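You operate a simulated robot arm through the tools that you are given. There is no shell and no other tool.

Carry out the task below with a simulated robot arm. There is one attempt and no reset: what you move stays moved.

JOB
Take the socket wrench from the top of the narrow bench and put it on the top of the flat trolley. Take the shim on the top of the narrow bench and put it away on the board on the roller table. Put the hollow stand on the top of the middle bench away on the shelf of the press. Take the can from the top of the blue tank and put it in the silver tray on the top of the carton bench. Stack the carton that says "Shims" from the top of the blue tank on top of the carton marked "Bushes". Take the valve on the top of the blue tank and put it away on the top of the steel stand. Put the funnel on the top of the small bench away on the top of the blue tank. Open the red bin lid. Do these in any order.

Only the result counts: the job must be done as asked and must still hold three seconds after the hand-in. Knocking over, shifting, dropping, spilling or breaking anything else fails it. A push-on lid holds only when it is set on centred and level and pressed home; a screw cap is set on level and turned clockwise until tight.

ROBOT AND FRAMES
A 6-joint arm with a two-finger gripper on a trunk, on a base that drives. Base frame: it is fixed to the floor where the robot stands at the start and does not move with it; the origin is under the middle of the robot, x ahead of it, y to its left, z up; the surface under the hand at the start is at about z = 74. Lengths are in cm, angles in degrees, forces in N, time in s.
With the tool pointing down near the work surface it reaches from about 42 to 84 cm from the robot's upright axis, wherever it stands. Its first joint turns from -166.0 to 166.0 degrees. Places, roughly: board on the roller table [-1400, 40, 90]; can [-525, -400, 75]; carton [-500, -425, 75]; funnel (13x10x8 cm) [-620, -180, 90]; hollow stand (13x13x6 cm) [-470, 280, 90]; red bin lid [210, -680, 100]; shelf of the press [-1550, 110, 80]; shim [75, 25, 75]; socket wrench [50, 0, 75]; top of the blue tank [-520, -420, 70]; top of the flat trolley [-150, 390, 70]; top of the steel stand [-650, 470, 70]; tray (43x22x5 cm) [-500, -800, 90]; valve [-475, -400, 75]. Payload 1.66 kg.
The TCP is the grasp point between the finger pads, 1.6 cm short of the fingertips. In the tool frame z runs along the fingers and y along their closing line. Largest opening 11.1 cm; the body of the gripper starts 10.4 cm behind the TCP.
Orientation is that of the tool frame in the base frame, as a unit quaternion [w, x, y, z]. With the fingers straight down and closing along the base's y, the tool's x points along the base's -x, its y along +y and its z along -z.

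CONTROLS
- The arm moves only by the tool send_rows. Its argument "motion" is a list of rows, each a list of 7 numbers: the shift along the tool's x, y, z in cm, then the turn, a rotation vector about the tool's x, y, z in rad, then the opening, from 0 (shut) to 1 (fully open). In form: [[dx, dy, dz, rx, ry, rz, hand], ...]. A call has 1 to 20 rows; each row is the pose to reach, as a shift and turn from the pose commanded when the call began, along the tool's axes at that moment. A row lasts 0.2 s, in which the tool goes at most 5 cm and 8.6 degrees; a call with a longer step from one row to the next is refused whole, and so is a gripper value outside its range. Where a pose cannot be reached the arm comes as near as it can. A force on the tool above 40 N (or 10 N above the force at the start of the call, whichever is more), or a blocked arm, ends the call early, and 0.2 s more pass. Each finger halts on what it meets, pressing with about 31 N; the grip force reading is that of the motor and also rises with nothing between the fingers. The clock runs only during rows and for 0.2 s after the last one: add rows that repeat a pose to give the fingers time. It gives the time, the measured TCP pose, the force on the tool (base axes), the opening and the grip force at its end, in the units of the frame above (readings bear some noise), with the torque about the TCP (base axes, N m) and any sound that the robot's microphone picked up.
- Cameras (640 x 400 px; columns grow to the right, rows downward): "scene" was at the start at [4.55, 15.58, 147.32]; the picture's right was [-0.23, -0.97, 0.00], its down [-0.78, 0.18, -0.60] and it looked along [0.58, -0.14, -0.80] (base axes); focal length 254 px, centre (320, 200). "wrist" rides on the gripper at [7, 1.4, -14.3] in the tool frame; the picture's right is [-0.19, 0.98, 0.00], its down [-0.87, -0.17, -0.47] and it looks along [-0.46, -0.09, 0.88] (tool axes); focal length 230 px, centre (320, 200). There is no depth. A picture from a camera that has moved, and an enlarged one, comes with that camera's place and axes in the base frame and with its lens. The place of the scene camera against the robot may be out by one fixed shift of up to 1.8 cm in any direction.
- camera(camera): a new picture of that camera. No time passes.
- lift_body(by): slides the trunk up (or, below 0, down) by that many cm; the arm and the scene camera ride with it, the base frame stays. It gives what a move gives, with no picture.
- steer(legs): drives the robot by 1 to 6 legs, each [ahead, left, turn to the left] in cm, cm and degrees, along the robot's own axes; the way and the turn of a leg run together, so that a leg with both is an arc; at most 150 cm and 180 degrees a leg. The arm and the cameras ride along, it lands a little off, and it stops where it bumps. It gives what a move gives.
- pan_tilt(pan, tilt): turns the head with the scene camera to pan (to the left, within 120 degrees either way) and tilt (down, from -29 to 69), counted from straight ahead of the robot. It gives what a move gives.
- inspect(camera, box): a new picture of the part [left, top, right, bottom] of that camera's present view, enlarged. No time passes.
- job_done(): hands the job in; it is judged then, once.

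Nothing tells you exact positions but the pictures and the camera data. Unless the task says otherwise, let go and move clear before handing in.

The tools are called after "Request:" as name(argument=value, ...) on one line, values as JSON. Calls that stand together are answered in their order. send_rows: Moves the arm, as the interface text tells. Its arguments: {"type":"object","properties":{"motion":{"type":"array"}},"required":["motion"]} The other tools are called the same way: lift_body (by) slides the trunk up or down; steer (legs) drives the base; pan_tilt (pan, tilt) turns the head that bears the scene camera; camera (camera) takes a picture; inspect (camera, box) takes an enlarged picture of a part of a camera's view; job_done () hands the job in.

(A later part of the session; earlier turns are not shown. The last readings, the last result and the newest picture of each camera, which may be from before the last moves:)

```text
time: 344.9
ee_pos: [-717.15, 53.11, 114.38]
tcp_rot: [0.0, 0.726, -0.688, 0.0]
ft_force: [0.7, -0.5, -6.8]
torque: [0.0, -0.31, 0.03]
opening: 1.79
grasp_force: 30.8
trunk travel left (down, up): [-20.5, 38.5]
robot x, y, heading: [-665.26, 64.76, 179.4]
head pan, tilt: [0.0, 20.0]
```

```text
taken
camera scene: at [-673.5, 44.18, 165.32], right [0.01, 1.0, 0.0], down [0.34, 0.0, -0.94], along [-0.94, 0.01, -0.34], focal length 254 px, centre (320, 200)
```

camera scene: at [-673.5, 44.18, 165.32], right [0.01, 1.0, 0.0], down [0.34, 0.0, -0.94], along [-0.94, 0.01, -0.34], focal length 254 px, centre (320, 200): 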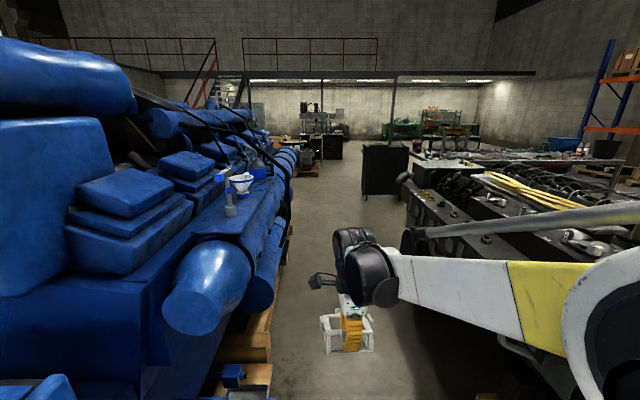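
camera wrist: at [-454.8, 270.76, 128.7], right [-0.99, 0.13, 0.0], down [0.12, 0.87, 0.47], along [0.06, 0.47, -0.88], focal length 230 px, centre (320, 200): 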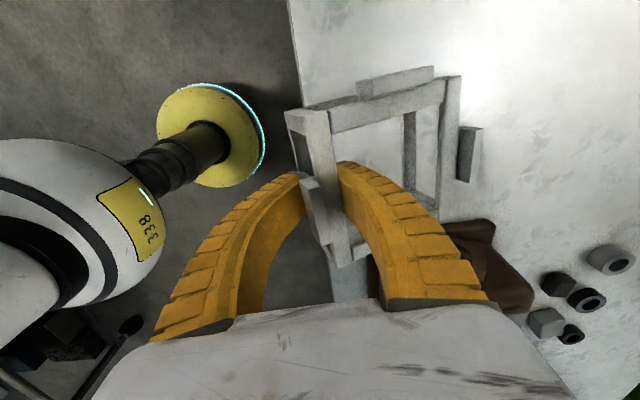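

Request:
steer(legs=[[0, -4, -0.3], [150, 0, 0], [150, 0, 0]])

Request:
camera(camera="scene")

```text
time: 360.0
ee_pos: [-1021.26, 58.21, 114.38]
tcp_rot: [0.0, 0.728, -0.686, 0.0]
ft_force: [-0.6, -0.2, -7.1]
torque: [-0.01, -0.32, 0.03]
opening: 1.76
grasp_force: 31.1
trunk travel left (down, up): [-20.5, 38.5]
robot x, y, heading: [-969.12, 70.52, 180.0]
head pan, tilt: [0.0, 20.0]
```

```text
taken
camera scene: at [-977.58, 49.58, 165.32], right [0.0, 1.0, 0.0], down [0.34, 0.0, -0.94], along [-0.94, 0.0, -0.34], focal length 254 px, centre (320, 200)
```

scene: 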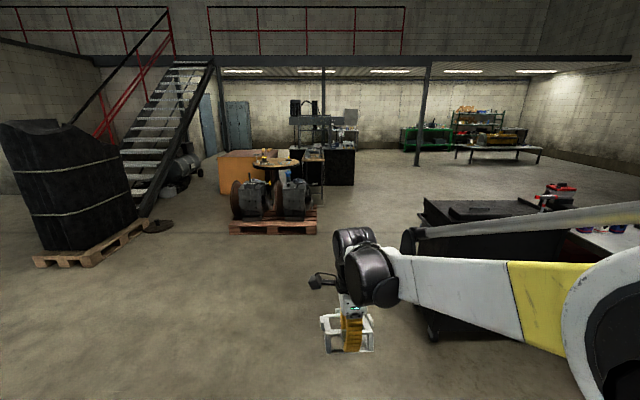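

Request:
steer(legs=[[0, -25, 0], [150, 0, 0], [150, 0, 0], [0, -50, 0], [100, 0, 0]])

Request:
pan_tilt(pan=0, tilt=30)

Request:
camera(camera="scene")

```text
time: 383.6
ee_pos: [-1428.72, 138.31, 114.41]
tcp_rot: [0.001, 0.728, -0.686, -0.001]
ft_force: [0.1, -0.5, -6.2]
torque: [0.0, -0.3, -0.02]
opening: 1.76
grasp_force: 31.3
trunk travel left (down, up): [-20.5, 38.5]
robot x, y, heading: [-1377.22, 151.15, 180.0]
head pan, tilt: [0.0, 20.0]
```

```text
time: 384.4
ee_pos: [-1428.74, 138.39, 114.44]
tcp_rot: [0.0, 0.728, -0.686, 0.0]
ft_force: [0.1, 0.4, -7.5]
torque: [0.0, -0.28, -0.02]
opening: 1.78
grasp_force: 31.3
trunk travel left (down, up): [-20.5, 38.5]
robot x, y, heading: [-1377.13, 150.6, 180.0]
head pan, tilt: [0.0, 30.0]
```

```text
taken
camera scene: at [-1384.92, 129.77, 163.72], right [0.0, 1.0, 0.0], down [0.5, 0.0, -0.87], along [-0.87, 0.0, -0.5], focal length 254 px, centre (320, 200)
```

scene: 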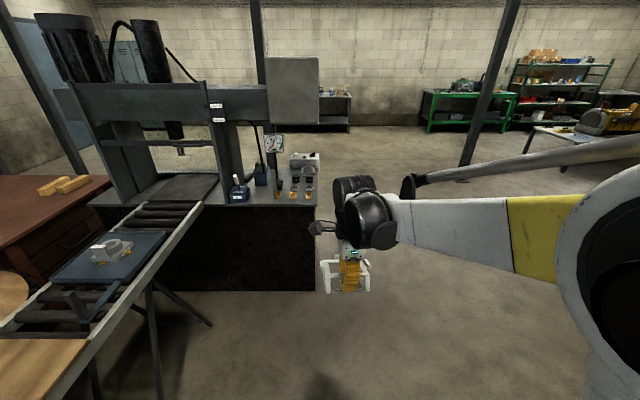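

I'll raise the trunk and move a little closer to study the free space on the press shelf.

Request:
lift_body(by=25)

Request:
steer(legs=[[0, -30, 0], [55, 0, 0]])

Request:
pan_tilt(pan=15, tilt=42)

Request:
camera(camera="scene")

```text
time: 386.9
ee_pos: [-1428.98, 138.46, 139.39]
tcp_rot: [0.0, 0.727, -0.686, 0.0]
ft_force: [0.6, -0.1, -6.4]
torque: [0.01, -0.31, 0.02]
opening: 1.77
grasp_force: 30.6
trunk travel left (down, up): [-45.5, 13.5]
robot x, y, heading: [-1377.06, 150.66, 179.9]
head pan, tilt: [0.0, 30.0]
```

```text
time: 391.8
ee_pos: [-1484.84, 168.02, 139.46]
tcp_rot: [0.0, 0.73, -0.683, 0.0]
ft_force: [0.1, -0.4, -6.8]
torque: [0.0, -0.32, 0.0]
opening: 1.73
grasp_force: 30.8
trunk travel left (down, up): [-45.5, 13.5]
robot x, y, heading: [-1432.9, 180.47, -179.7]
head pan, tilt: [0.0, 30.0]
```

```text
time: 392.6
ee_pos: [-1484.66, 168.02, 139.37]
tcp_rot: [-0.001, 0.729, -0.684, 0.0]
ft_force: [-0.1, 0.1, -7.0]
torque: [0.01, -0.28, 0.04]
opening: 1.76
grasp_force: 30.5
trunk travel left (down, up): [-45.5, 13.5]
robot x, y, heading: [-1432.77, 180.24, -179.6]
head pan, tilt: [15.0, 42.0]
```

```text
taken
camera scene: at [-1439.8, 157.51, 186.9], right [-0.26, 0.97, 0.0], down [0.65, 0.17, -0.74], along [-0.72, -0.19, -0.67], focal length 254 px, centre (320, 200)
```

scene: 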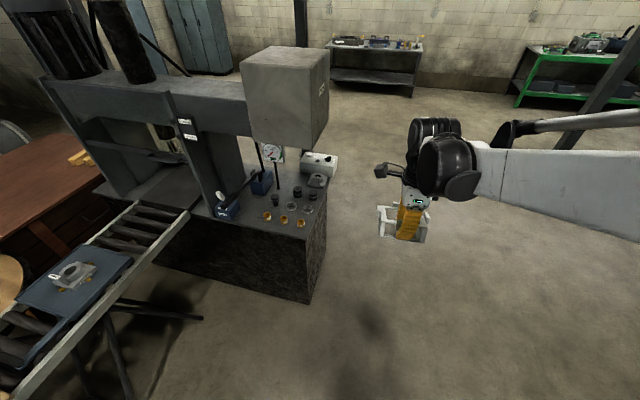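

Request:
inspect(camera="scene", box=[190, 120, 350, 260])

Request:
inspect(camera="scene", box=[240, 150, 340, 240])

```text
2.86 times, centred on (270, 190) of scene
camera zoom: at [-1439.8, 157.51, 186.9], right [-0.26, 0.97, 0.0], down [0.65, 0.17, -0.74], along [-0.72, -0.19, -0.67], focal length 725 px, centre (463, 229)
```

zoom: 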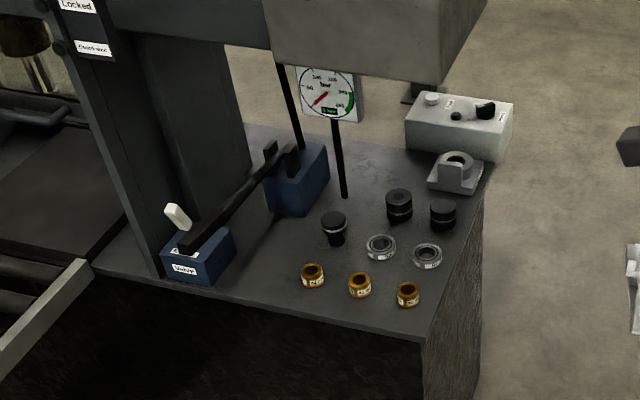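

```text
4.44 times, centred on (290, 195) of scene
camera zoom: at [-1439.8, 157.51, 186.9], right [-0.26, 0.97, 0.0], down [0.65, 0.17, -0.74], along [-0.72, -0.19, -0.67], focal length 1128 px, centre (453, 222)
```

zoom: 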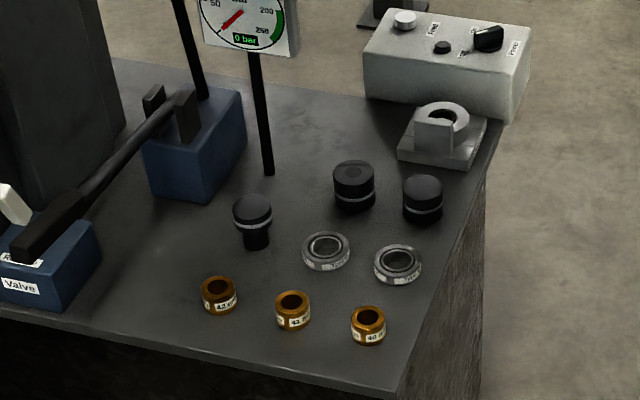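

The only roomy free spot on the shelf is at the back, around (−1569, 109), and the press's big grey box hangs over it at z≈130. I'll drop the trunk and rehearse a low, forward-tilted reach in the open here, to see how high my forearm sits before going under that box.

Request:
lift_body(by=-45)

Request:
camera(camera="scene")

```text
refused: -45 is not a number from -40 to 40
```

```text
taken
camera scene: at [-1439.8, 157.51, 186.9], right [-0.26, 0.97, 0.0], down [0.65, 0.17, -0.74], along [-0.72, -0.19, -0.67], focal length 254 px, centre (320, 200)
```

scene: 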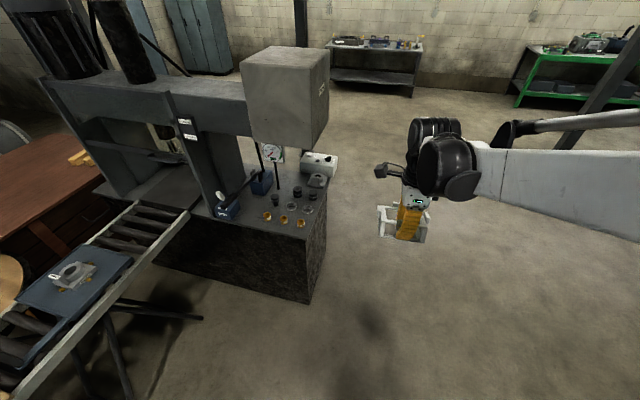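

Request:
lift_body(by=-40)

Request:
pan_tilt(pan=10, tilt=25)

Request:
camera(camera="scene")

```text
time: 396.4
ee_pos: [-1484.68, 168.1, 99.34]
tcp_rot: [-0.001, 0.729, -0.684, -0.001]
ft_force: [-0.4, -0.5, -6.4]
torque: [0.04, -0.3, 0.02]
opening: 1.76
grasp_force: 31.3
trunk travel left (down, up): [-5.5, 53.5]
robot x, y, heading: [-1432.89, 180.44, -180.0]
head pan, tilt: [15.0, 42.0]
```

```text
time: 397.2
ee_pos: [-1484.62, 168.0, 99.4]
tcp_rot: [0.0, 0.729, -0.684, -0.001]
ft_force: [0.1, 0.5, -6.2]
torque: [0.04, -0.31, 0.01]
opening: 1.73
grasp_force: 30.9
trunk travel left (down, up): [-5.5, 53.5]
robot x, y, heading: [-1433.43, 180.47, -180.0]
head pan, tilt: [10.0, 25.0]
```

```text
taken
camera scene: at [-1440.82, 158.06, 149.51], right [-0.18, 0.98, 0.0], down [0.42, 0.07, -0.91], along [-0.89, -0.16, -0.42], focal length 254 px, centre (320, 200)
```

scene: 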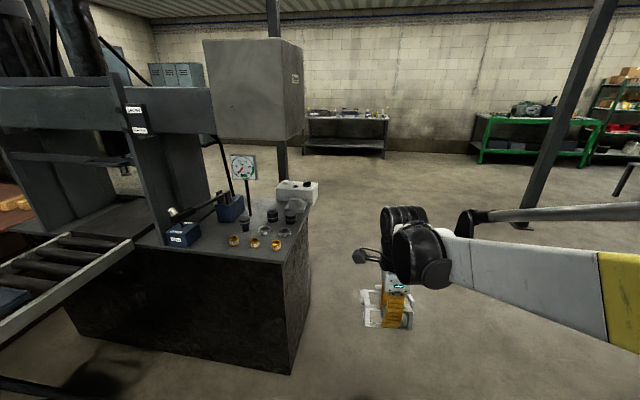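

The box's underside is at z≈130 and the wrist's top is about 29 cm above the TCP, which looks workable. I'll rehearse the tilted reach here in the open.

Request:
send_rows(motion=[[0, 3, 2, -0.05, 0, 0, 0], [0, 6, 4, -0.1, 0, 0, 0], [0, 9, 6, -0.15, 0, 0, 0], [0, 12, 8, -0.2, 0, 0, 0], [0, 15, 10, -0.25, 0, 0, 0], [0, 18, 11.5, -0.3, 0, 0, 0], [0, 21, 12.5, -0.33, 0, 0, 0], [0, 24, 13, -0.33, 0, 0, 0], [0, 24, 13, -0.33, 0, 0, 0]])

Request:
camera(camera="scene")

Request:
camera(camera="wrist")

```text
time: 399.2
ee_pos: [-1508.62, 166.54, 86.55]
tcp_rot: [0.119, 0.719, -0.675, -0.113]
ft_force: [0.0, -0.3, -7.1]
torque: [-0.02, -0.36, 0.02]
opening: 1.73
grasp_force: 31.2
trunk travel left (down, up): [-5.5, 53.5]
robot x, y, heading: [-1432.9, 180.59, -179.9]
head pan, tilt: [10.0, 25.0]
```

```text
taken
camera scene: at [-1440.86, 158.06, 149.52], right [-0.18, 0.98, 0.0], down [0.42, 0.07, -0.91], along [-0.89, -0.16, -0.42], focal length 254 px, centre (320, 200)
```

scene: 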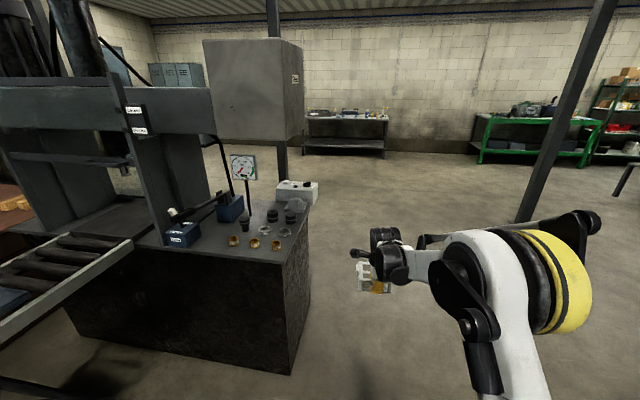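

```text
taken
camera wrist: at [-1504.93, 159.77, 100.44], right [-0.94, 0.13, 0.32], down [0.25, 0.88, 0.39], along [-0.23, 0.45, -0.86], focal length 230 px, centre (320, 200)
```

wrist: 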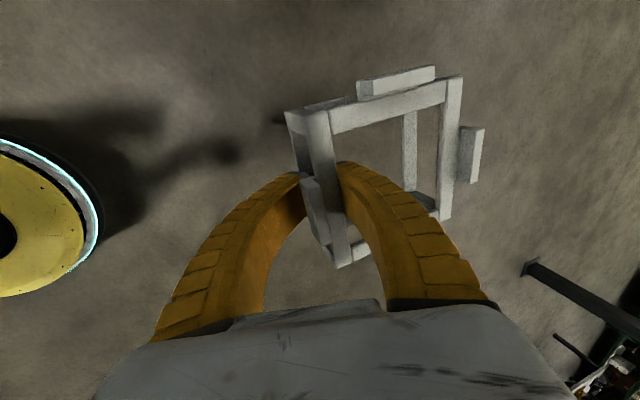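

The elbow top comes out near z≈129 about 30 cm behind the TCP, which is too marginal to go under the box from the front. Coming from the press's right side, facing −y, my arm would pass behind the box instead. I'll retract and drive round to look from there.

Request:
send_rows(motion=[[0, -2.5, -4, 0, 0, 0, 0], [0, -5, -8, 0, 0, 0, 0], [0, -7.5, -12, 0, 0, 0, 0], [0, -10, -16, 0, 0, 0, 0], [0, -12.5, -20, 0, 0, 0, 0], [0, -15, -24.2, 0, 0, 0, 0], [0, -15, -24.2, 0, 0, 0, 0]])

Request:
steer(legs=[[0, -35, 0], [150, 0, 0], [0, 0, 90]])

Request:
pan_tilt(pan=0, tilt=38)

Request:
camera(camera="scene")

```text
time: 400.8
ee_pos: [-1486.66, 167.73, 104.34]
tcp_rot: [0.12, 0.72, -0.675, -0.113]
ft_force: [0.3, 0.2, -6.3]
torque: [0.05, -0.31, 0.02]
opening: 1.74
grasp_force: 31.1
trunk travel left (down, up): [-5.5, 53.5]
robot x, y, heading: [-1433.25, 180.39, -179.7]
head pan, tilt: [10.0, 25.0]
```

```text
time: 413.9
ee_pos: [-1570.37, 161.94, 104.38]
tcp_rot: [0.163, 0.986, 0.025, 0.004]
ft_force: [-0.1, 0.4, -6.9]
torque: [0.33, 0.02, -0.01]
opening: 1.75
grasp_force: 30.8
trunk travel left (down, up): [-5.5, 53.5]
robot x, y, heading: [-1582.48, 215.58, -90.3]
head pan, tilt: [10.0, 25.0]
```

```text
time: 414.6
ee_pos: [-1570.35, 161.83, 104.47]
tcp_rot: [0.164, 0.986, 0.026, 0.005]
ft_force: [0.9, 0.7, -7.3]
torque: [0.35, 0.05, -0.05]
opening: 1.69
grasp_force: 30.9
trunk travel left (down, up): [-5.5, 53.5]
robot x, y, heading: [-1582.74, 215.58, -90.2]
head pan, tilt: [0.0, 38.0]
```

```text
taken
camera scene: at [-1564.11, 206.9, 147.49], right [-1.0, 0.01, 0.0], down [0.0, 0.62, -0.79], along [-0.01, -0.79, -0.62], focal length 254 px, centre (320, 200)
```

scene: 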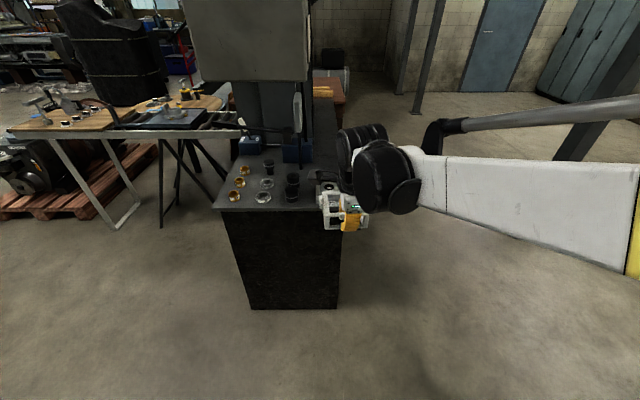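

Request:
inspect(camera="scene", box=[200, 90, 380, 240])

Request:
camera(camera="wrist")

```text
2.67 times, centred on (290, 165) of scene
camera zoom: at [-1564.11, 206.9, 147.49], right [-1.0, 0.01, 0.0], down [0.0, 0.62, -0.79], along [-0.01, -0.79, -0.62], focal length 677 px, centre (400, 293)
```

zoom: 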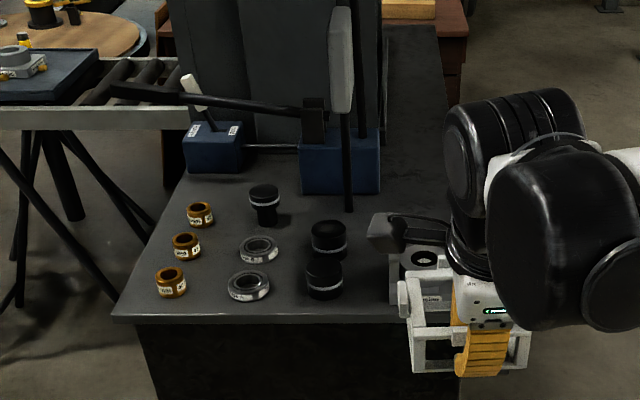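

```text
taken
camera wrist: at [-1563.62, 165.56, 118.41], right [-0.14, -0.94, 0.32], down [-0.88, 0.27, 0.39], along [-0.45, -0.23, -0.86], focal length 230 px, centre (320, 200)
```

wrist: 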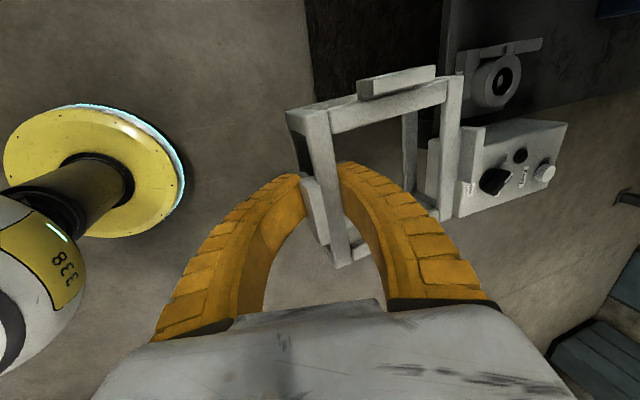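

Request:
steer(legs=[[22, 0, 0]])

Request:
camera(camera="wrist")

Request:
camera(camera="scene")

```text
time: 416.3
ee_pos: [-1570.41, 139.89, 104.37]
tcp_rot: [0.165, 0.986, 0.028, 0.005]
ft_force: [0.1, 0.1, -7.7]
torque: [0.34, 0.02, 0.01]
opening: 1.72
grasp_force: 31.6
trunk travel left (down, up): [-5.5, 53.5]
robot x, y, heading: [-1582.64, 193.65, -90.5]
head pan, tilt: [0.0, 38.0]
```

```text
taken
camera wrist: at [-1563.65, 143.63, 118.39], right [-0.14, -0.94, 0.32], down [-0.88, 0.26, 0.39], along [-0.45, -0.23, -0.86], focal length 230 px, centre (320, 200)
```

wrist: 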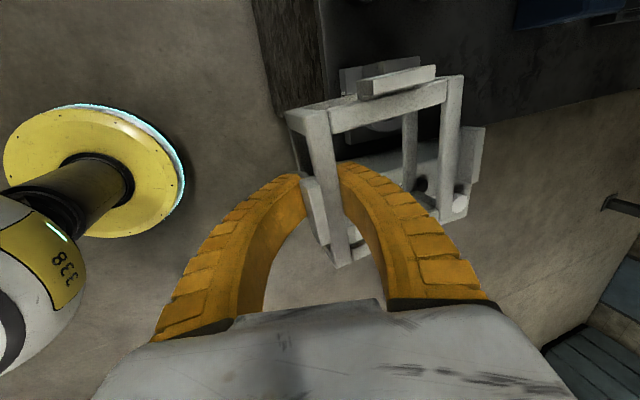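

```text
taken
camera scene: at [-1564.25, 184.96, 147.48], right [-1.0, 0.01, 0.0], down [0.0, 0.62, -0.79], along [0.0, -0.79, -0.62], focal length 254 px, centre (320, 200)
```

scene: 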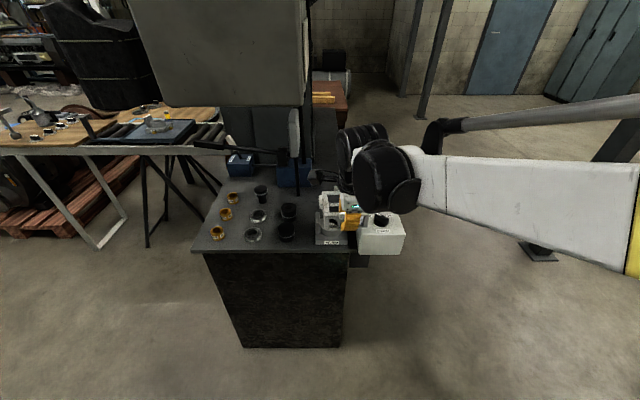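

Request:
steer(legs=[[0, -28, 0]])

Request:
lift_body(by=25)

Request:
pan_tilt(pan=12, tilt=48)

Request:
camera(camera="scene")

```text
time: 418.2
ee_pos: [-1598.35, 140.0, 104.39]
tcp_rot: [0.165, 0.986, 0.027, 0.004]
ft_force: [-0.8, -0.4, -6.8]
torque: [0.33, 0.03, 0.01]
opening: 1.73
grasp_force: 30.9
trunk travel left (down, up): [-5.5, 53.5]
robot x, y, heading: [-1610.15, 193.99, -90.2]
head pan, tilt: [0.0, 38.0]
```

```text
time: 420.8
ee_pos: [-1598.15, 140.09, 129.37]
tcp_rot: [0.165, 0.986, 0.026, 0.004]
ft_force: [0.9, 0.6, -6.9]
torque: [0.31, 0.0, 0.0]
opening: 1.74
grasp_force: 31.3
trunk travel left (down, up): [-30.5, 28.5]
robot x, y, heading: [-1610.44, 193.75, -90.3]
head pan, tilt: [0.0, 38.0]
```

```text
time: 421.6
ee_pos: [-1598.18, 140.17, 129.44]
tcp_rot: [0.165, 0.986, 0.027, 0.004]
ft_force: [0.1, -0.4, -5.9]
torque: [0.33, 0.0, 0.01]
opening: 1.74
grasp_force: 31.3
trunk travel left (down, up): [-30.5, 28.5]
robot x, y, heading: [-1610.33, 193.96, -90.4]
head pan, tilt: [12.0, 48.0]
```

```text
taken
camera scene: at [-1590.34, 186.05, 171.04], right [-0.98, -0.2, 0.0], down [-0.15, 0.73, -0.67], along [0.13, -0.66, -0.74], focal length 254 px, centre (320, 200)
```

scene: 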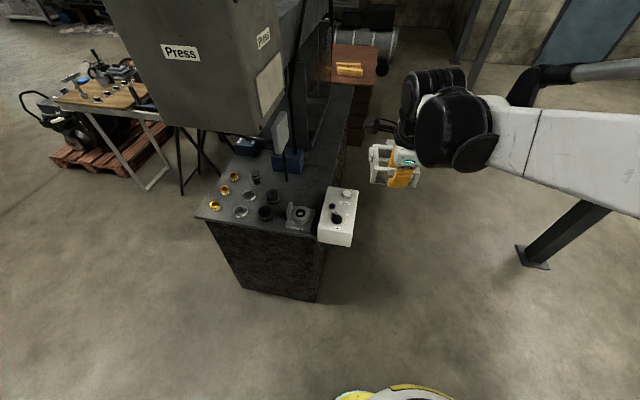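

Request:
inspect(camera="scene", box=[190, 90, 380, 250])

Request:
inspect(camera="scene", box=[260, 130, 370, 240])

```text
2.50 times, centred on (285, 170) of scene
camera zoom: at [-1590.34, 186.05, 171.04], right [-0.98, -0.2, 0.0], down [-0.15, 0.73, -0.67], along [0.13, -0.66, -0.74], focal length 634 px, centre (408, 275)
```

zoom: 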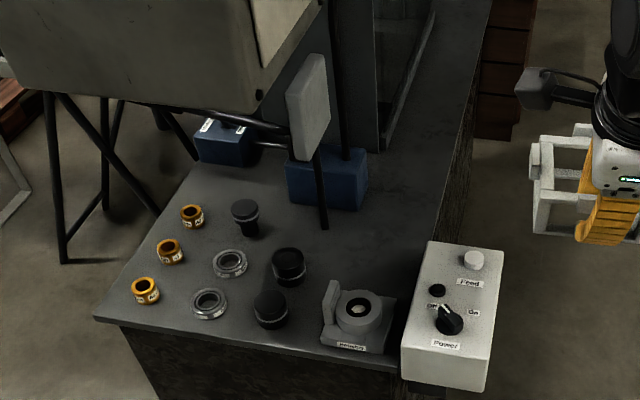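

```text
3.64 times, centred on (315, 185) of scene
camera zoom: at [-1590.34, 186.05, 171.04], right [-0.98, -0.2, 0.0], down [-0.15, 0.73, -0.67], along [0.13, -0.66, -0.74], focal length 923 px, centre (338, 254)
```

zoom: 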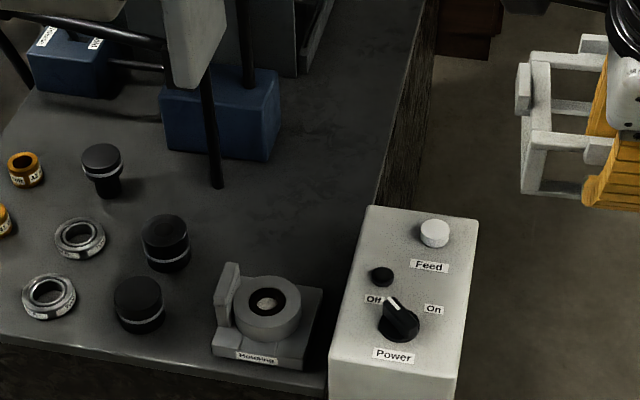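

Now I see the free patch clearly: it lies between the post, the pump and the housing, with the back edge at x≈−1576.5. I'll set the stand down with its centre near (−1569, 103), coming in from the back-right. First I'll lower the trunk and move a little ahead.

Request:
lift_body(by=-30)

Request:
steer(legs=[[19, 0, 0]])

Request:
camera(camera="scene")

Request:
camera(camera="wrist")

```text
time: 424.6
ee_pos: [-1598.28, 140.09, 99.31]
tcp_rot: [0.165, 0.986, 0.027, 0.004]
ft_force: [0.3, -0.2, -7.2]
torque: [0.38, -0.04, 0.02]
opening: 1.73
grasp_force: 30.7
trunk travel left (down, up): [-0.5, 58.5]
robot x, y, heading: [-1610.32, 193.91, -90.4]
head pan, tilt: [12.0, 48.0]
```

```text
time: 426.1
ee_pos: [-1598.61, 120.83, 99.52]
tcp_rot: [0.165, 0.986, 0.025, 0.004]
ft_force: [0.2, 0.6, -8.3]
torque: [0.33, 0.02, 0.01]
opening: 1.73
grasp_force: 30.7
trunk travel left (down, up): [-0.5, 58.5]
robot x, y, heading: [-1610.76, 174.61, -90.6]
head pan, tilt: [12.0, 48.0]
```

```text
taken
camera scene: at [-1590.52, 166.87, 141.04], right [-0.98, -0.2, 0.0], down [-0.15, 0.73, -0.67], along [0.13, -0.66, -0.74], focal length 254 px, centre (320, 200)
```

scene: 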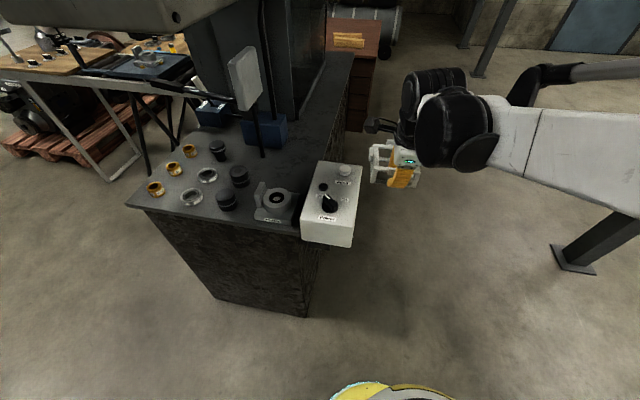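

```text
taken
camera wrist: at [-1591.77, 124.63, 113.39], right [-0.14, -0.94, 0.32], down [-0.88, 0.27, 0.39], along [-0.45, -0.22, -0.86], focal length 230 px, centre (320, 200)
```

wrist: 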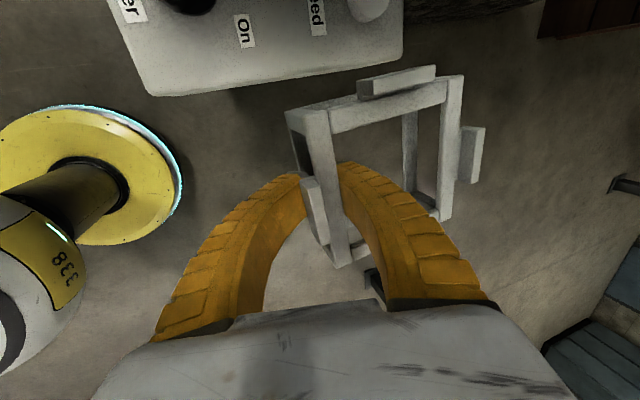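

Request:
send_rows(motion=[[-0.2, 3.8, 1.65, 0, 0, 0, 0], [-0.4, 7.5, 3.3, 0, 0, 0, 0], [-0.62, 11.29, 4.95, 0, 0, 0, 0], [3.6, 11.5, 5.0, 0, 0, 0, 0], [8, 11.7, 5.1, 0, 0, 0, 0], [12, 11.9, 5.15, 0, 0, 0, 0], [15, 12.0, 5.2, 0, 0, 0, 0], [15, 12.0, 5.2, 0, 0, 0, 0]])

Request:
camera(camera="scene")

Request:
camera(camera="wrist")

```text
time: 427.9
ee_pos: [-1582.77, 108.63, 98.48]
tcp_rot: [0.164, 0.986, 0.025, 0.003]
ft_force: [0.5, -0.1, -6.9]
torque: [0.35, 0.03, 0.01]
opening: 1.74
grasp_force: 31.5
trunk travel left (down, up): [-0.5, 58.5]
robot x, y, heading: [-1610.26, 174.25, -90.8]
head pan, tilt: [12.0, 48.0]
```

```text
taken
camera scene: at [-1590.49, 166.88, 141.03], right [-0.98, -0.2, 0.0], down [-0.15, 0.73, -0.67], along [0.13, -0.66, -0.74], focal length 254 px, centre (320, 200)
```

scene: 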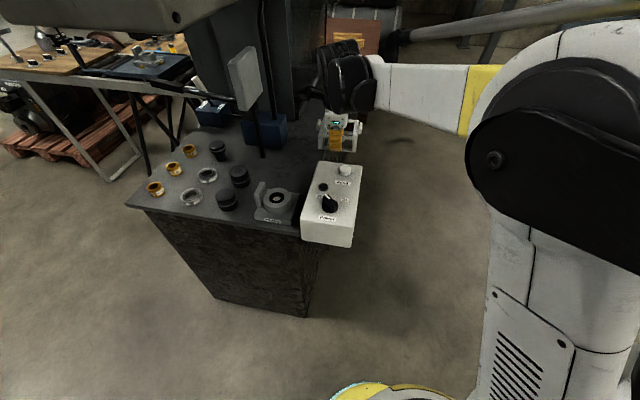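

```text
taken
camera wrist: at [-1575.93, 112.35, 112.39], right [-0.14, -0.94, 0.32], down [-0.88, 0.27, 0.39], along [-0.45, -0.22, -0.86], focal length 230 px, centre (320, 200)
```

wrist: 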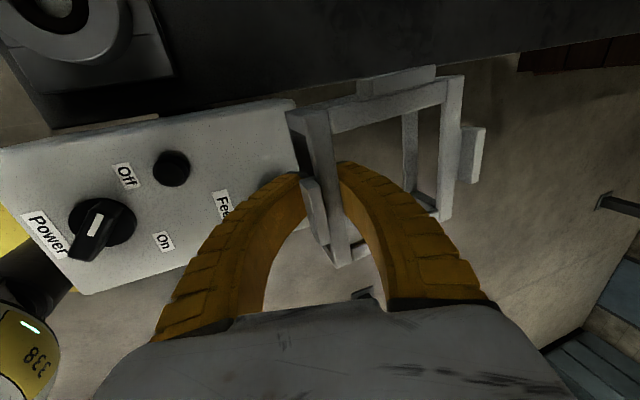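

Request:
send_rows(motion=[[4, 0.2, 0.07, 0, 0, 0, 0], [8, 0.44, 0.15, 0, 0, 0, 0], [12, 0.65, 0.22, 0, 0, 0, 0], [13.8, 0.75, 0.25, 0, 0, 0, 0], [13.8, 0.75, 0.25, 0, 0, 0, 0]])

Request:
camera(camera="scene")

Request:
camera(camera="wrist")

```text
time: 429.1
ee_pos: [-1568.76, 108.6, 98.43]
tcp_rot: [0.164, 0.986, 0.025, 0.003]
ft_force: [0.2, -0.5, -6.9]
torque: [0.35, 0.01, 0.01]
opening: 1.73
grasp_force: 31.4
trunk travel left (down, up): [-0.5, 58.5]
robot x, y, heading: [-1610.34, 174.68, -90.7]
head pan, tilt: [12.0, 48.0]
```

```text
taken
camera scene: at [-1590.49, 166.88, 141.03], right [-0.98, -0.2, 0.0], down [-0.15, 0.73, -0.67], along [0.13, -0.66, -0.74], focal length 254 px, centre (320, 200)
```

scene: 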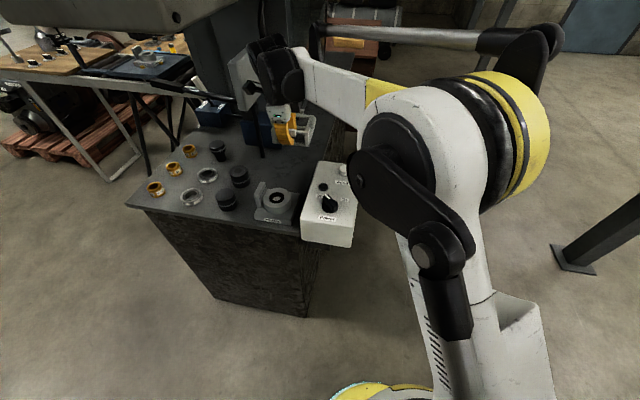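

```text
taken
camera wrist: at [-1562.05, 112.27, 112.37], right [-0.14, -0.94, 0.32], down [-0.88, 0.27, 0.39], along [-0.45, -0.22, -0.86], focal length 230 px, centre (320, 200)
```

wrist: 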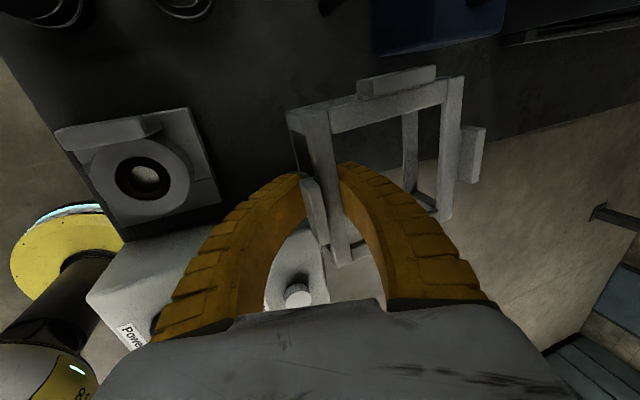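

Request:
inspect(camera="scene", box=[200, 20, 360, 180])

```text
2.50 times, centred on (280, 100) of scene
camera zoom: at [-1590.49, 166.88, 141.03], right [-0.98, -0.2, 0.0], down [-0.15, 0.73, -0.67], along [0.13, -0.66, -0.74], focal length 634 px, centre (420, 450)
```

zoom: 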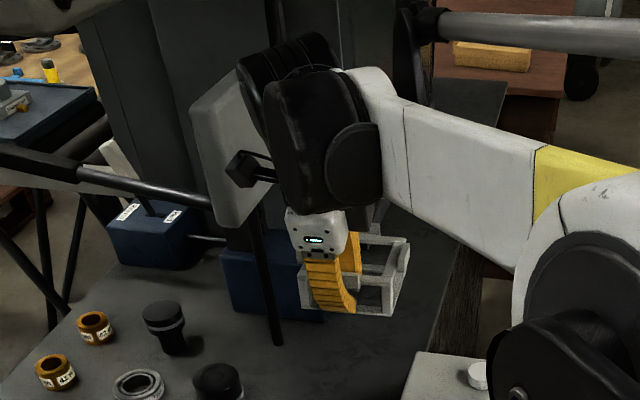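

The camera box clears the gauge dial. I'll lower to about 2 cm above the shelf.

Request:
send_rows(motion=[[0.2, -0.9, 2.6, 0, 0, 0, 0], [0.4, -1.8, 5.2, 0, 0, 0, 0], [0.4, -2.7, 7.8, 0, 0, 0, 0], [0.4, -3.3, 9.6, 0, 0, 0, 0], [0.4, -3.53, 10.3, 0, 0, 0, 0], [0.4, -3.53, 10.3, 0, 0, 0, 0]])

Request:
inspect(camera="scene", box=[200, 20, 360, 180])

Request:
camera(camera="wrist")

```text
time: 430.5
ee_pos: [-1568.7, 108.48, 87.24]
tcp_rot: [0.164, 0.986, 0.025, 0.003]
ft_force: [0.2, -0.3, -7.0]
torque: [0.32, 0.01, 0.02]
opening: 1.75
grasp_force: 30.6
trunk travel left (down, up): [-0.5, 58.5]
robot x, y, heading: [-1610.39, 174.4, -90.7]
head pan, tilt: [12.0, 48.0]
```

```text
2.50 times, centred on (280, 100) of scene
camera zoom: at [-1590.49, 166.88, 141.04], right [-0.98, -0.2, 0.0], down [-0.15, 0.73, -0.67], along [0.13, -0.66, -0.74], focal length 634 px, centre (420, 450)
```

zoom: 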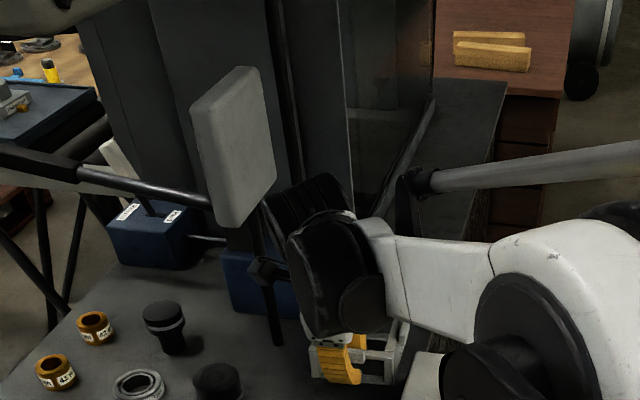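

```text
taken
camera wrist: at [-1561.86, 112.18, 101.33], right [-0.14, -0.94, 0.32], down [-0.88, 0.27, 0.39], along [-0.45, -0.22, -0.86], focal length 230 px, centre (320, 200)
```

wrist: 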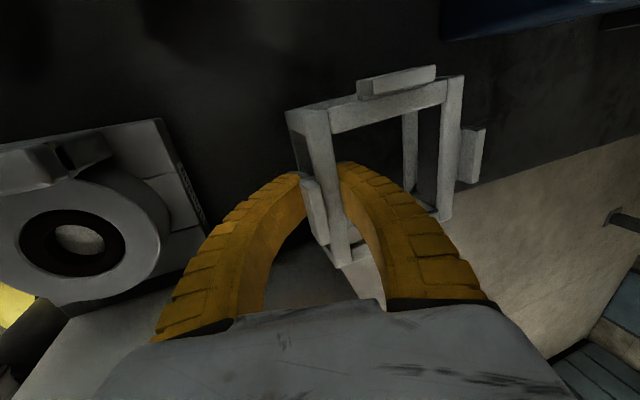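

Request:
inspect(camera="wrist", box=[260, 50, 500, 290])

```text
1.67 times, centred on (380, 170) of wrist
camera zoom: at [-1561.86, 112.18, 101.33], right [-0.14, -0.94, 0.32], down [-0.88, 0.27, 0.39], along [-0.45, -0.22, -0.86], focal length 384 px, centre (220, 250)
```

zoom: 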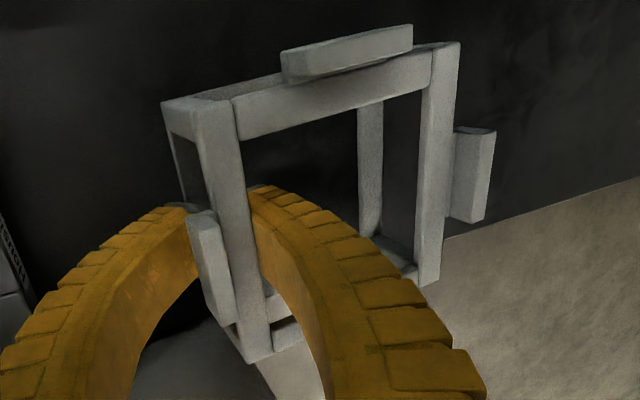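

The stand sits well inside the back edge (frame to −1574, edge at −1577). I'll ease it 0.7 cm toward +x and lower in small steps until contact.

Request:
send_rows(motion=[[0.35, -0.16, 0.5, 0, 0, 0, 0], [0.7, -0.33, 1.0, 0, 0, 0, 0], [0.7, -0.49, 1.5, 0, 0, 0, 0], [0.7, -0.49, 1.5, 0, 0, 0, 0]])

```text
time: 431.5
ee_pos: [-1567.98, 108.57, 85.84]
tcp_rot: [0.164, 0.986, 0.026, 0.003]
ft_force: [0.2, 0.5, -6.6]
torque: [0.34, 0.02, -0.02]
opening: 1.73
grasp_force: 30.7
trunk travel left (down, up): [-0.5, 58.5]
robot x, y, heading: [-1610.66, 175.02, -90.6]
head pan, tilt: [12.0, 48.0]
```

Request:
send_rows(motion=[[0, -0.1, 0.3, 0, 0, 0, 0], [0, -0.2, 0.6, 0, 0, 0, 0], [0, -0.25, 0.75, 0, 0, 0, 0], [0, -0.25, 0.75, 0, 0, 0, 0]])

```text
time: 432.5
ee_pos: [-1568.02, 108.55, 85.04]
tcp_rot: [0.165, 0.986, 0.025, 0.003]
ft_force: [-1.1, 0.9, -4.4]
torque: [0.12, 0.16, -0.1]
opening: 1.69
grasp_force: 31.1
trunk travel left (down, up): [-0.5, 58.5]
robot x, y, heading: [-1610.21, 174.98, -90.5]
head pan, tilt: [12.0, 48.0]
```

Request:
send_rows(motion=[[0, -0.07, 0.2, 0, 0, 0, 0], [0, -0.13, 0.4, 0, 0, 0, 0], [0, -0.13, 0.4, 0, 0, 0, 0]])

```text
time: 433.3
ee_pos: [-1568.01, 108.61, 84.64]
tcp_rot: [0.165, 0.986, 0.025, 0.004]
ft_force: [2.8, -1.1, 5.5]
torque: [-0.1, 0.26, 0.02]
opening: 1.74
grasp_force: 30.8
trunk travel left (down, up): [-0.5, 58.5]
robot x, y, heading: [-1610.89, 174.52, -90.7]
head pan, tilt: [12.0, 48.0]
```

Both edges carry load now, so the stand is down and level. I'll open and withdraw along the finger axis.

Request:
send_rows(motion=[[0, 0, -0.05, 0, 0, 0, 0.2], [0, 0, -0.05, 0, 0, 0, 0.28], [0, 0, -0.05, 0, 0, 0, 0.34], [0, 0, -0.05, 0, 0, 0, 0.34], [0, 0, -0.05, 0, 0, 0, 0.34]])

Request:
camera(camera="wrist")

```text
time: 434.5
ee_pos: [-1568.06, 108.59, 84.77]
tcp_rot: [0.164, 0.986, 0.025, 0.004]
ft_force: [0.0, -0.2, -0.4]
torque: [-0.01, 0.0, 0.02]
opening: 4.03
grasp_force: 1.8
trunk travel left (down, up): [-0.5, 58.5]
robot x, y, heading: [-1610.85, 174.46, -90.6]
head pan, tilt: [12.0, 48.0]
```

```text
taken
camera wrist: at [-1561.23, 112.34, 98.73], right [-0.14, -0.94, 0.32], down [-0.88, 0.27, 0.39], along [-0.45, -0.22, -0.86], focal length 230 px, centre (320, 200)
```

wrist: 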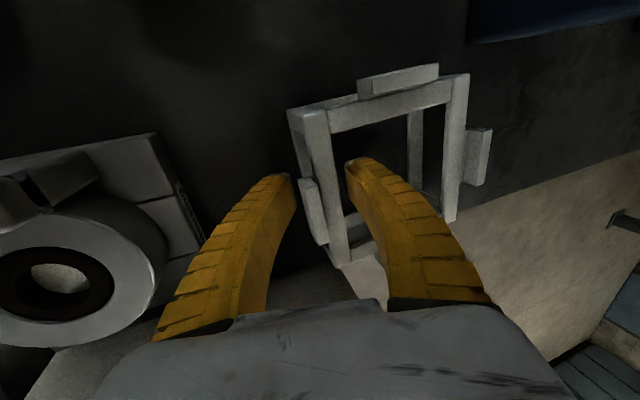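

Released with no residual force. I'll withdraw along the finger axis.

Request:
send_rows(motion=[[0, 0, -1.5, 0, 0, 0, 0.34], [0, 0, -3.5, 0, 0, 0, 0.34], [0, 0, -6, 0, 0, 0, 0.34], [0, 0, -9, 0, 0, 0, 0.34], [0, 0, -11, 0, 0, 0, 0.34], [0, 0, -11, 0, 0, 0, 0.34]])

Request:
camera(camera="wrist")

Request:
camera(camera="scene")

```text
time: 435.9
ee_pos: [-1568.23, 112.43, 95.15]
tcp_rot: [0.164, 0.986, 0.025, 0.005]
ft_force: [0.4, 0.0, 0.0]
torque: [0.0, -0.01, 0.05]
opening: 4.02
grasp_force: 2.0
trunk travel left (down, up): [-0.5, 58.5]
robot x, y, heading: [-1610.38, 174.2, -90.7]
head pan, tilt: [12.0, 48.0]
```

```text
taken
camera wrist: at [-1561.43, 115.99, 109.3], right [-0.14, -0.94, 0.32], down [-0.88, 0.27, 0.39], along [-0.45, -0.22, -0.86], focal length 230 px, centre (320, 200)
```

wrist: 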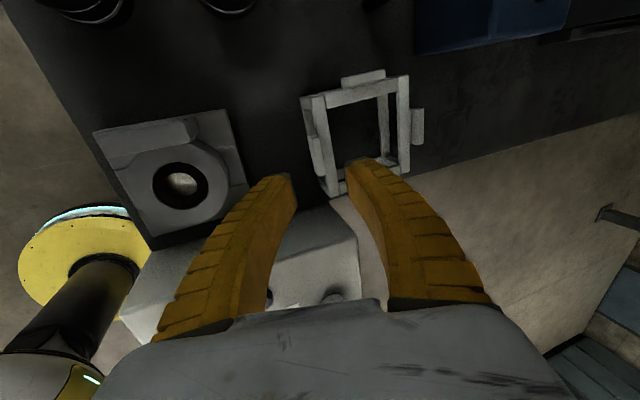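

```text
taken
camera scene: at [-1590.53, 166.95, 141.04], right [-0.98, -0.2, 0.0], down [-0.15, 0.73, -0.67], along [0.13, -0.66, -0.74], focal length 254 px, centre (320, 200)
```

scene: 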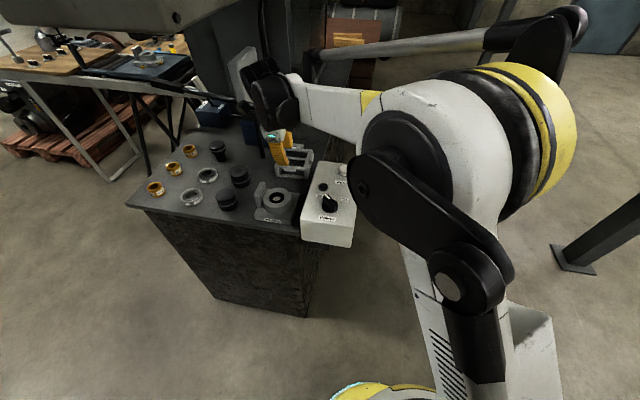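

Request:
send_rows(motion=[[-4, 0, -1, 0, 0, 0, 0.34], [-8, 0, -2, 0, 0, 0, 0.34], [-12, 0, -2, 0, 0, 0, 0.34], [-16, 0, -2, 0, 0, 0, 0.34], [-20, 0, -2, 0, 0, 0, 0.34], [-24, 0, -2, 0, 0, 0, 0.34], [-28, 0, -2, 0, 0, 0, 0.34], [-30, -3, -4, 0, 0, 0, 0.34], [-30, -7, -5, 0, 0, 0, 0.34], [-30, -11, -5, 0, 0, 0, 0.34]])

Request:
inspect(camera="scene", box=[190, 80, 370, 240])

```text
time: 438.1
ee_pos: [-1598.6, 122.56, 96.44]
tcp_rot: [0.164, 0.986, 0.025, 0.004]
ft_force: [0.0, -0.1, -0.5]
torque: [-0.02, 0.01, 0.01]
opening: 3.99
grasp_force: 1.7
trunk travel left (down, up): [-0.5, 58.5]
robot x, y, heading: [-1610.0, 174.58, -90.6]
head pan, tilt: [12.0, 48.0]
```

```text
2.50 times, centred on (280, 160) of scene
camera zoom: at [-1590.53, 166.96, 141.05], right [-0.98, -0.2, 0.0], down [-0.15, 0.73, -0.67], along [0.13, -0.66, -0.74], focal length 634 px, centre (420, 300)
```

zoom: 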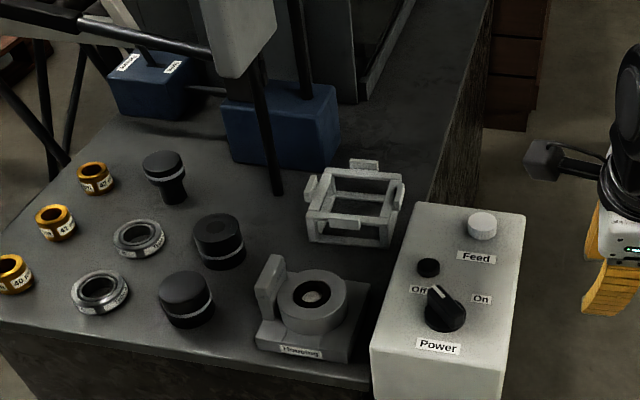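

The hollow stand is on the press shelf, level and clear of everything. I'll straighten the tool and head back toward the front hall for the blue-tank jobs.

Request:
send_rows(motion=[[0, -2, -1, 0.08, 0, 0, 0.34], [0, -4, -2, 0.16, 0, 0, 0.34], [0, -6, -3, 0.24, 0, 0, 0.34], [0, -8, -4, 0.33, 0, 0, 0.34], [0, -8, -4, 0.33, 0, 0, 0.34]])

Request:
send_rows(motion=[[0, 0, 0, 0, 0, -0.14, 0.34], [0, 0, 0, 0, 0, -0.28, 0.34], [0, 0, 0, 0, 0, -0.42, 0.34], [0, 0, 0, 0, 0, -0.56, 0.34], [0, 0, 0, 0, 0, -0.7, 0.34], [0, 0, 0, 0, 0, -0.84, 0.34], [0, 0, 0, 0, 0, -0.98, 0.34], [0, 0, 0, 0, 0, -1.12, 0.34], [0, 0, 0, 0, 0, -1.26, 0.34], [0, 0, 0, 0, 0, -1.4, 0.34], [0, 0, 0, 0, 0, -1.51, 0.34], [0, 0, 0, 0, 0, -1.51, 0.34]])

```text
time: 439.3
ee_pos: [-1599.2, 131.59, 97.37]
tcp_rot: [0.0, 1.0, 0.026, -0.001]
ft_force: [-0.4, 0.4, -0.4]
torque: [-0.02, 0.03, -0.01]
opening: 4.04
grasp_force: 1.4
trunk travel left (down, up): [-0.5, 58.5]
robot x, y, heading: [-1610.91, 174.84, -90.7]
head pan, tilt: [12.0, 48.0]
```

```text
time: 441.9
ee_pos: [-1599.01, 131.57, 97.52]
tcp_rot: [0.0, 0.71, 0.704, 0.0]
ft_force: [0.5, -0.2, -0.5]
torque: [0.02, -0.03, 0.0]
opening: 4.04
grasp_force: 1.5
trunk travel left (down, up): [-0.5, 58.5]
robot x, y, heading: [-1610.34, 174.82, -90.4]
head pan, tilt: [12.0, 48.0]
```

Request:
lift_body(by=15)

Request:
steer(legs=[[-40, 0, 0], [0, 120, 0], [0, 60, 0], [0, 0, 90]])

Request:
pan_tilt(pan=0, tilt=20)

Request:
camera(camera="scene")

```text
time: 443.7
ee_pos: [-1599.12, 131.62, 112.53]
tcp_rot: [0.0, 0.71, 0.704, 0.0]
ft_force: [0.4, 0.4, -0.2]
torque: [-0.03, 0.01, -0.02]
opening: 4.05
grasp_force: 2.0
trunk travel left (down, up): [-15.5, 43.5]
robot x, y, heading: [-1610.02, 175.06, -90.5]
head pan, tilt: [12.0, 48.0]
```

```text
time: 458.7
ee_pos: [-1386.71, 226.31, 112.59]
tcp_rot: [0.0, -0.011, 1.0, 0.0]
ft_force: [0.1, 0.5, 0.0]
torque: [0.03, 0.01, 0.02]
opening: 4.03
grasp_force: 2.0
trunk travel left (down, up): [-15.5, 43.5]
robot x, y, heading: [-1429.61, 213.37, 0.9]
head pan, tilt: [12.0, 48.0]
```

```text
time: 459.6
ee_pos: [-1386.77, 226.18, 112.58]
tcp_rot: [0.001, -0.01, 1.0, 0.0]
ft_force: [0.1, 0.1, 0.1]
torque: [0.0, -0.01, 0.01]
opening: 4.04
grasp_force: 1.6
trunk travel left (down, up): [-15.5, 43.5]
robot x, y, heading: [-1429.61, 213.77, 1.2]
head pan, tilt: [0.0, 20.0]
```

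```text
taken
camera scene: at [-1423.05, 231.08, 160.32], right [0.02, -1.0, 0.0], down [-0.34, -0.01, -0.94], along [0.94, 0.02, -0.34], focal length 254 px, centre (320, 200)
```

scene: 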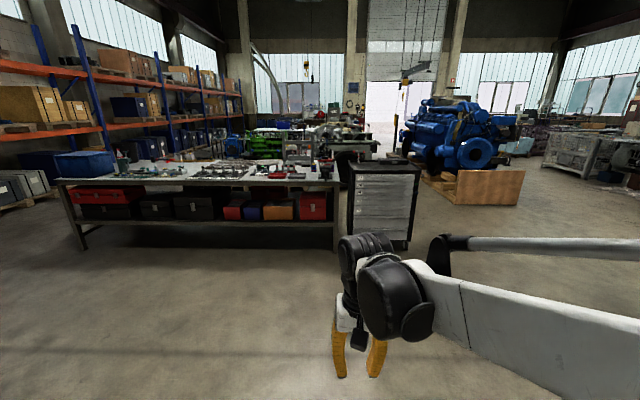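

Request:
steer(legs=[[90, 0, -1.2], [0, -125, 0], [150, 0, 0]])

Request:
pan_tilt(pan=-50, tilt=20)

Request:
camera(camera="scene")

```text
time: 477.4
ee_pos: [-1143.29, 104.25, 112.5]
tcp_rot: [-0.001, -0.007, 1.0, -0.001]
ft_force: [0.4, -1.5, -0.1]
torque: [-0.02, 0.04, -0.01]
opening: 4.06
grasp_force: 1.8
trunk travel left (down, up): [-15.5, 43.5]
robot x, y, heading: [-1186.24, 91.89, 1.1]
head pan, tilt: [0.0, 20.0]
```

```text
time: 478.6
ee_pos: [-1143.35, 104.18, 112.51]
tcp_rot: [-0.001, -0.008, 1.0, 0.0]
ft_force: [-0.9, -0.5, -0.7]
torque: [-0.01, -0.02, 0.0]
opening: 4.02
grasp_force: 1.8
trunk travel left (down, up): [-15.5, 43.5]
robot x, y, heading: [-1185.94, 91.93, 1.0]
head pan, tilt: [-50.0, 20.0]
```

```text
taken
camera scene: at [-1182.86, 102.05, 160.33], right [-0.76, -0.65, 0.0], down [-0.22, 0.26, -0.94], along [0.62, -0.71, -0.34], focal length 254 px, centre (320, 200)
```

scene: 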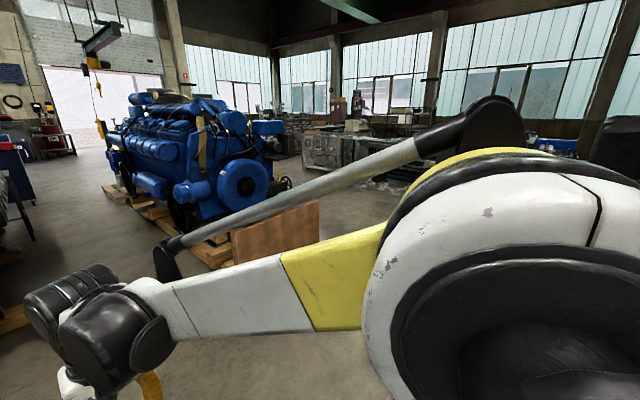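

Request:
steer(legs=[[30, 0, -1], [0, -140, 0], [0, 0, -50]])

Request:
pan_tilt(pan=0, tilt=20)

Request:
camera(camera="scene")

```text
time: 489.3
ee_pos: [-1120.9, -71.1, 112.54]
tcp_rot: [-0.001, 0.425, 0.905, 0.0]
ft_force: [0.1, -0.3, 0.1]
torque: [0.02, -0.01, 0.02]
opening: 4.01
grasp_force: 1.5
trunk travel left (down, up): [-15.5, 43.5]
robot x, y, heading: [-1157.17, -45.49, -50.4]
head pan, tilt: [-50.0, 20.0]
```

```text
time: 490.5
ee_pos: [-1121.01, -70.98, 112.55]
tcp_rot: [0.0, 0.425, 0.905, 0.0]
ft_force: [-0.1, -0.7, -0.1]
torque: [-0.02, 0.02, 0.02]
opening: 4.02
grasp_force: 1.3
trunk travel left (down, up): [-15.5, 43.5]
robot x, y, heading: [-1157.37, -45.46, -50.3]
head pan, tilt: [0.0, 20.0]
```

```text
taken
camera scene: at [-1138.73, -40.81, 160.33], right [-0.77, -0.64, 0.0], down [-0.22, 0.26, -0.94], along [0.6, -0.72, -0.34], focal length 254 px, centre (320, 200)
```

scene: 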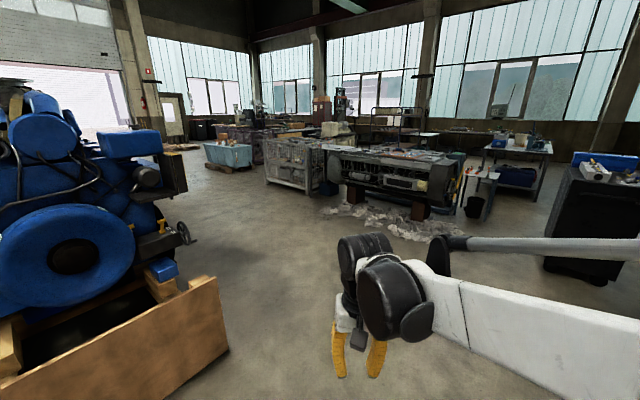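

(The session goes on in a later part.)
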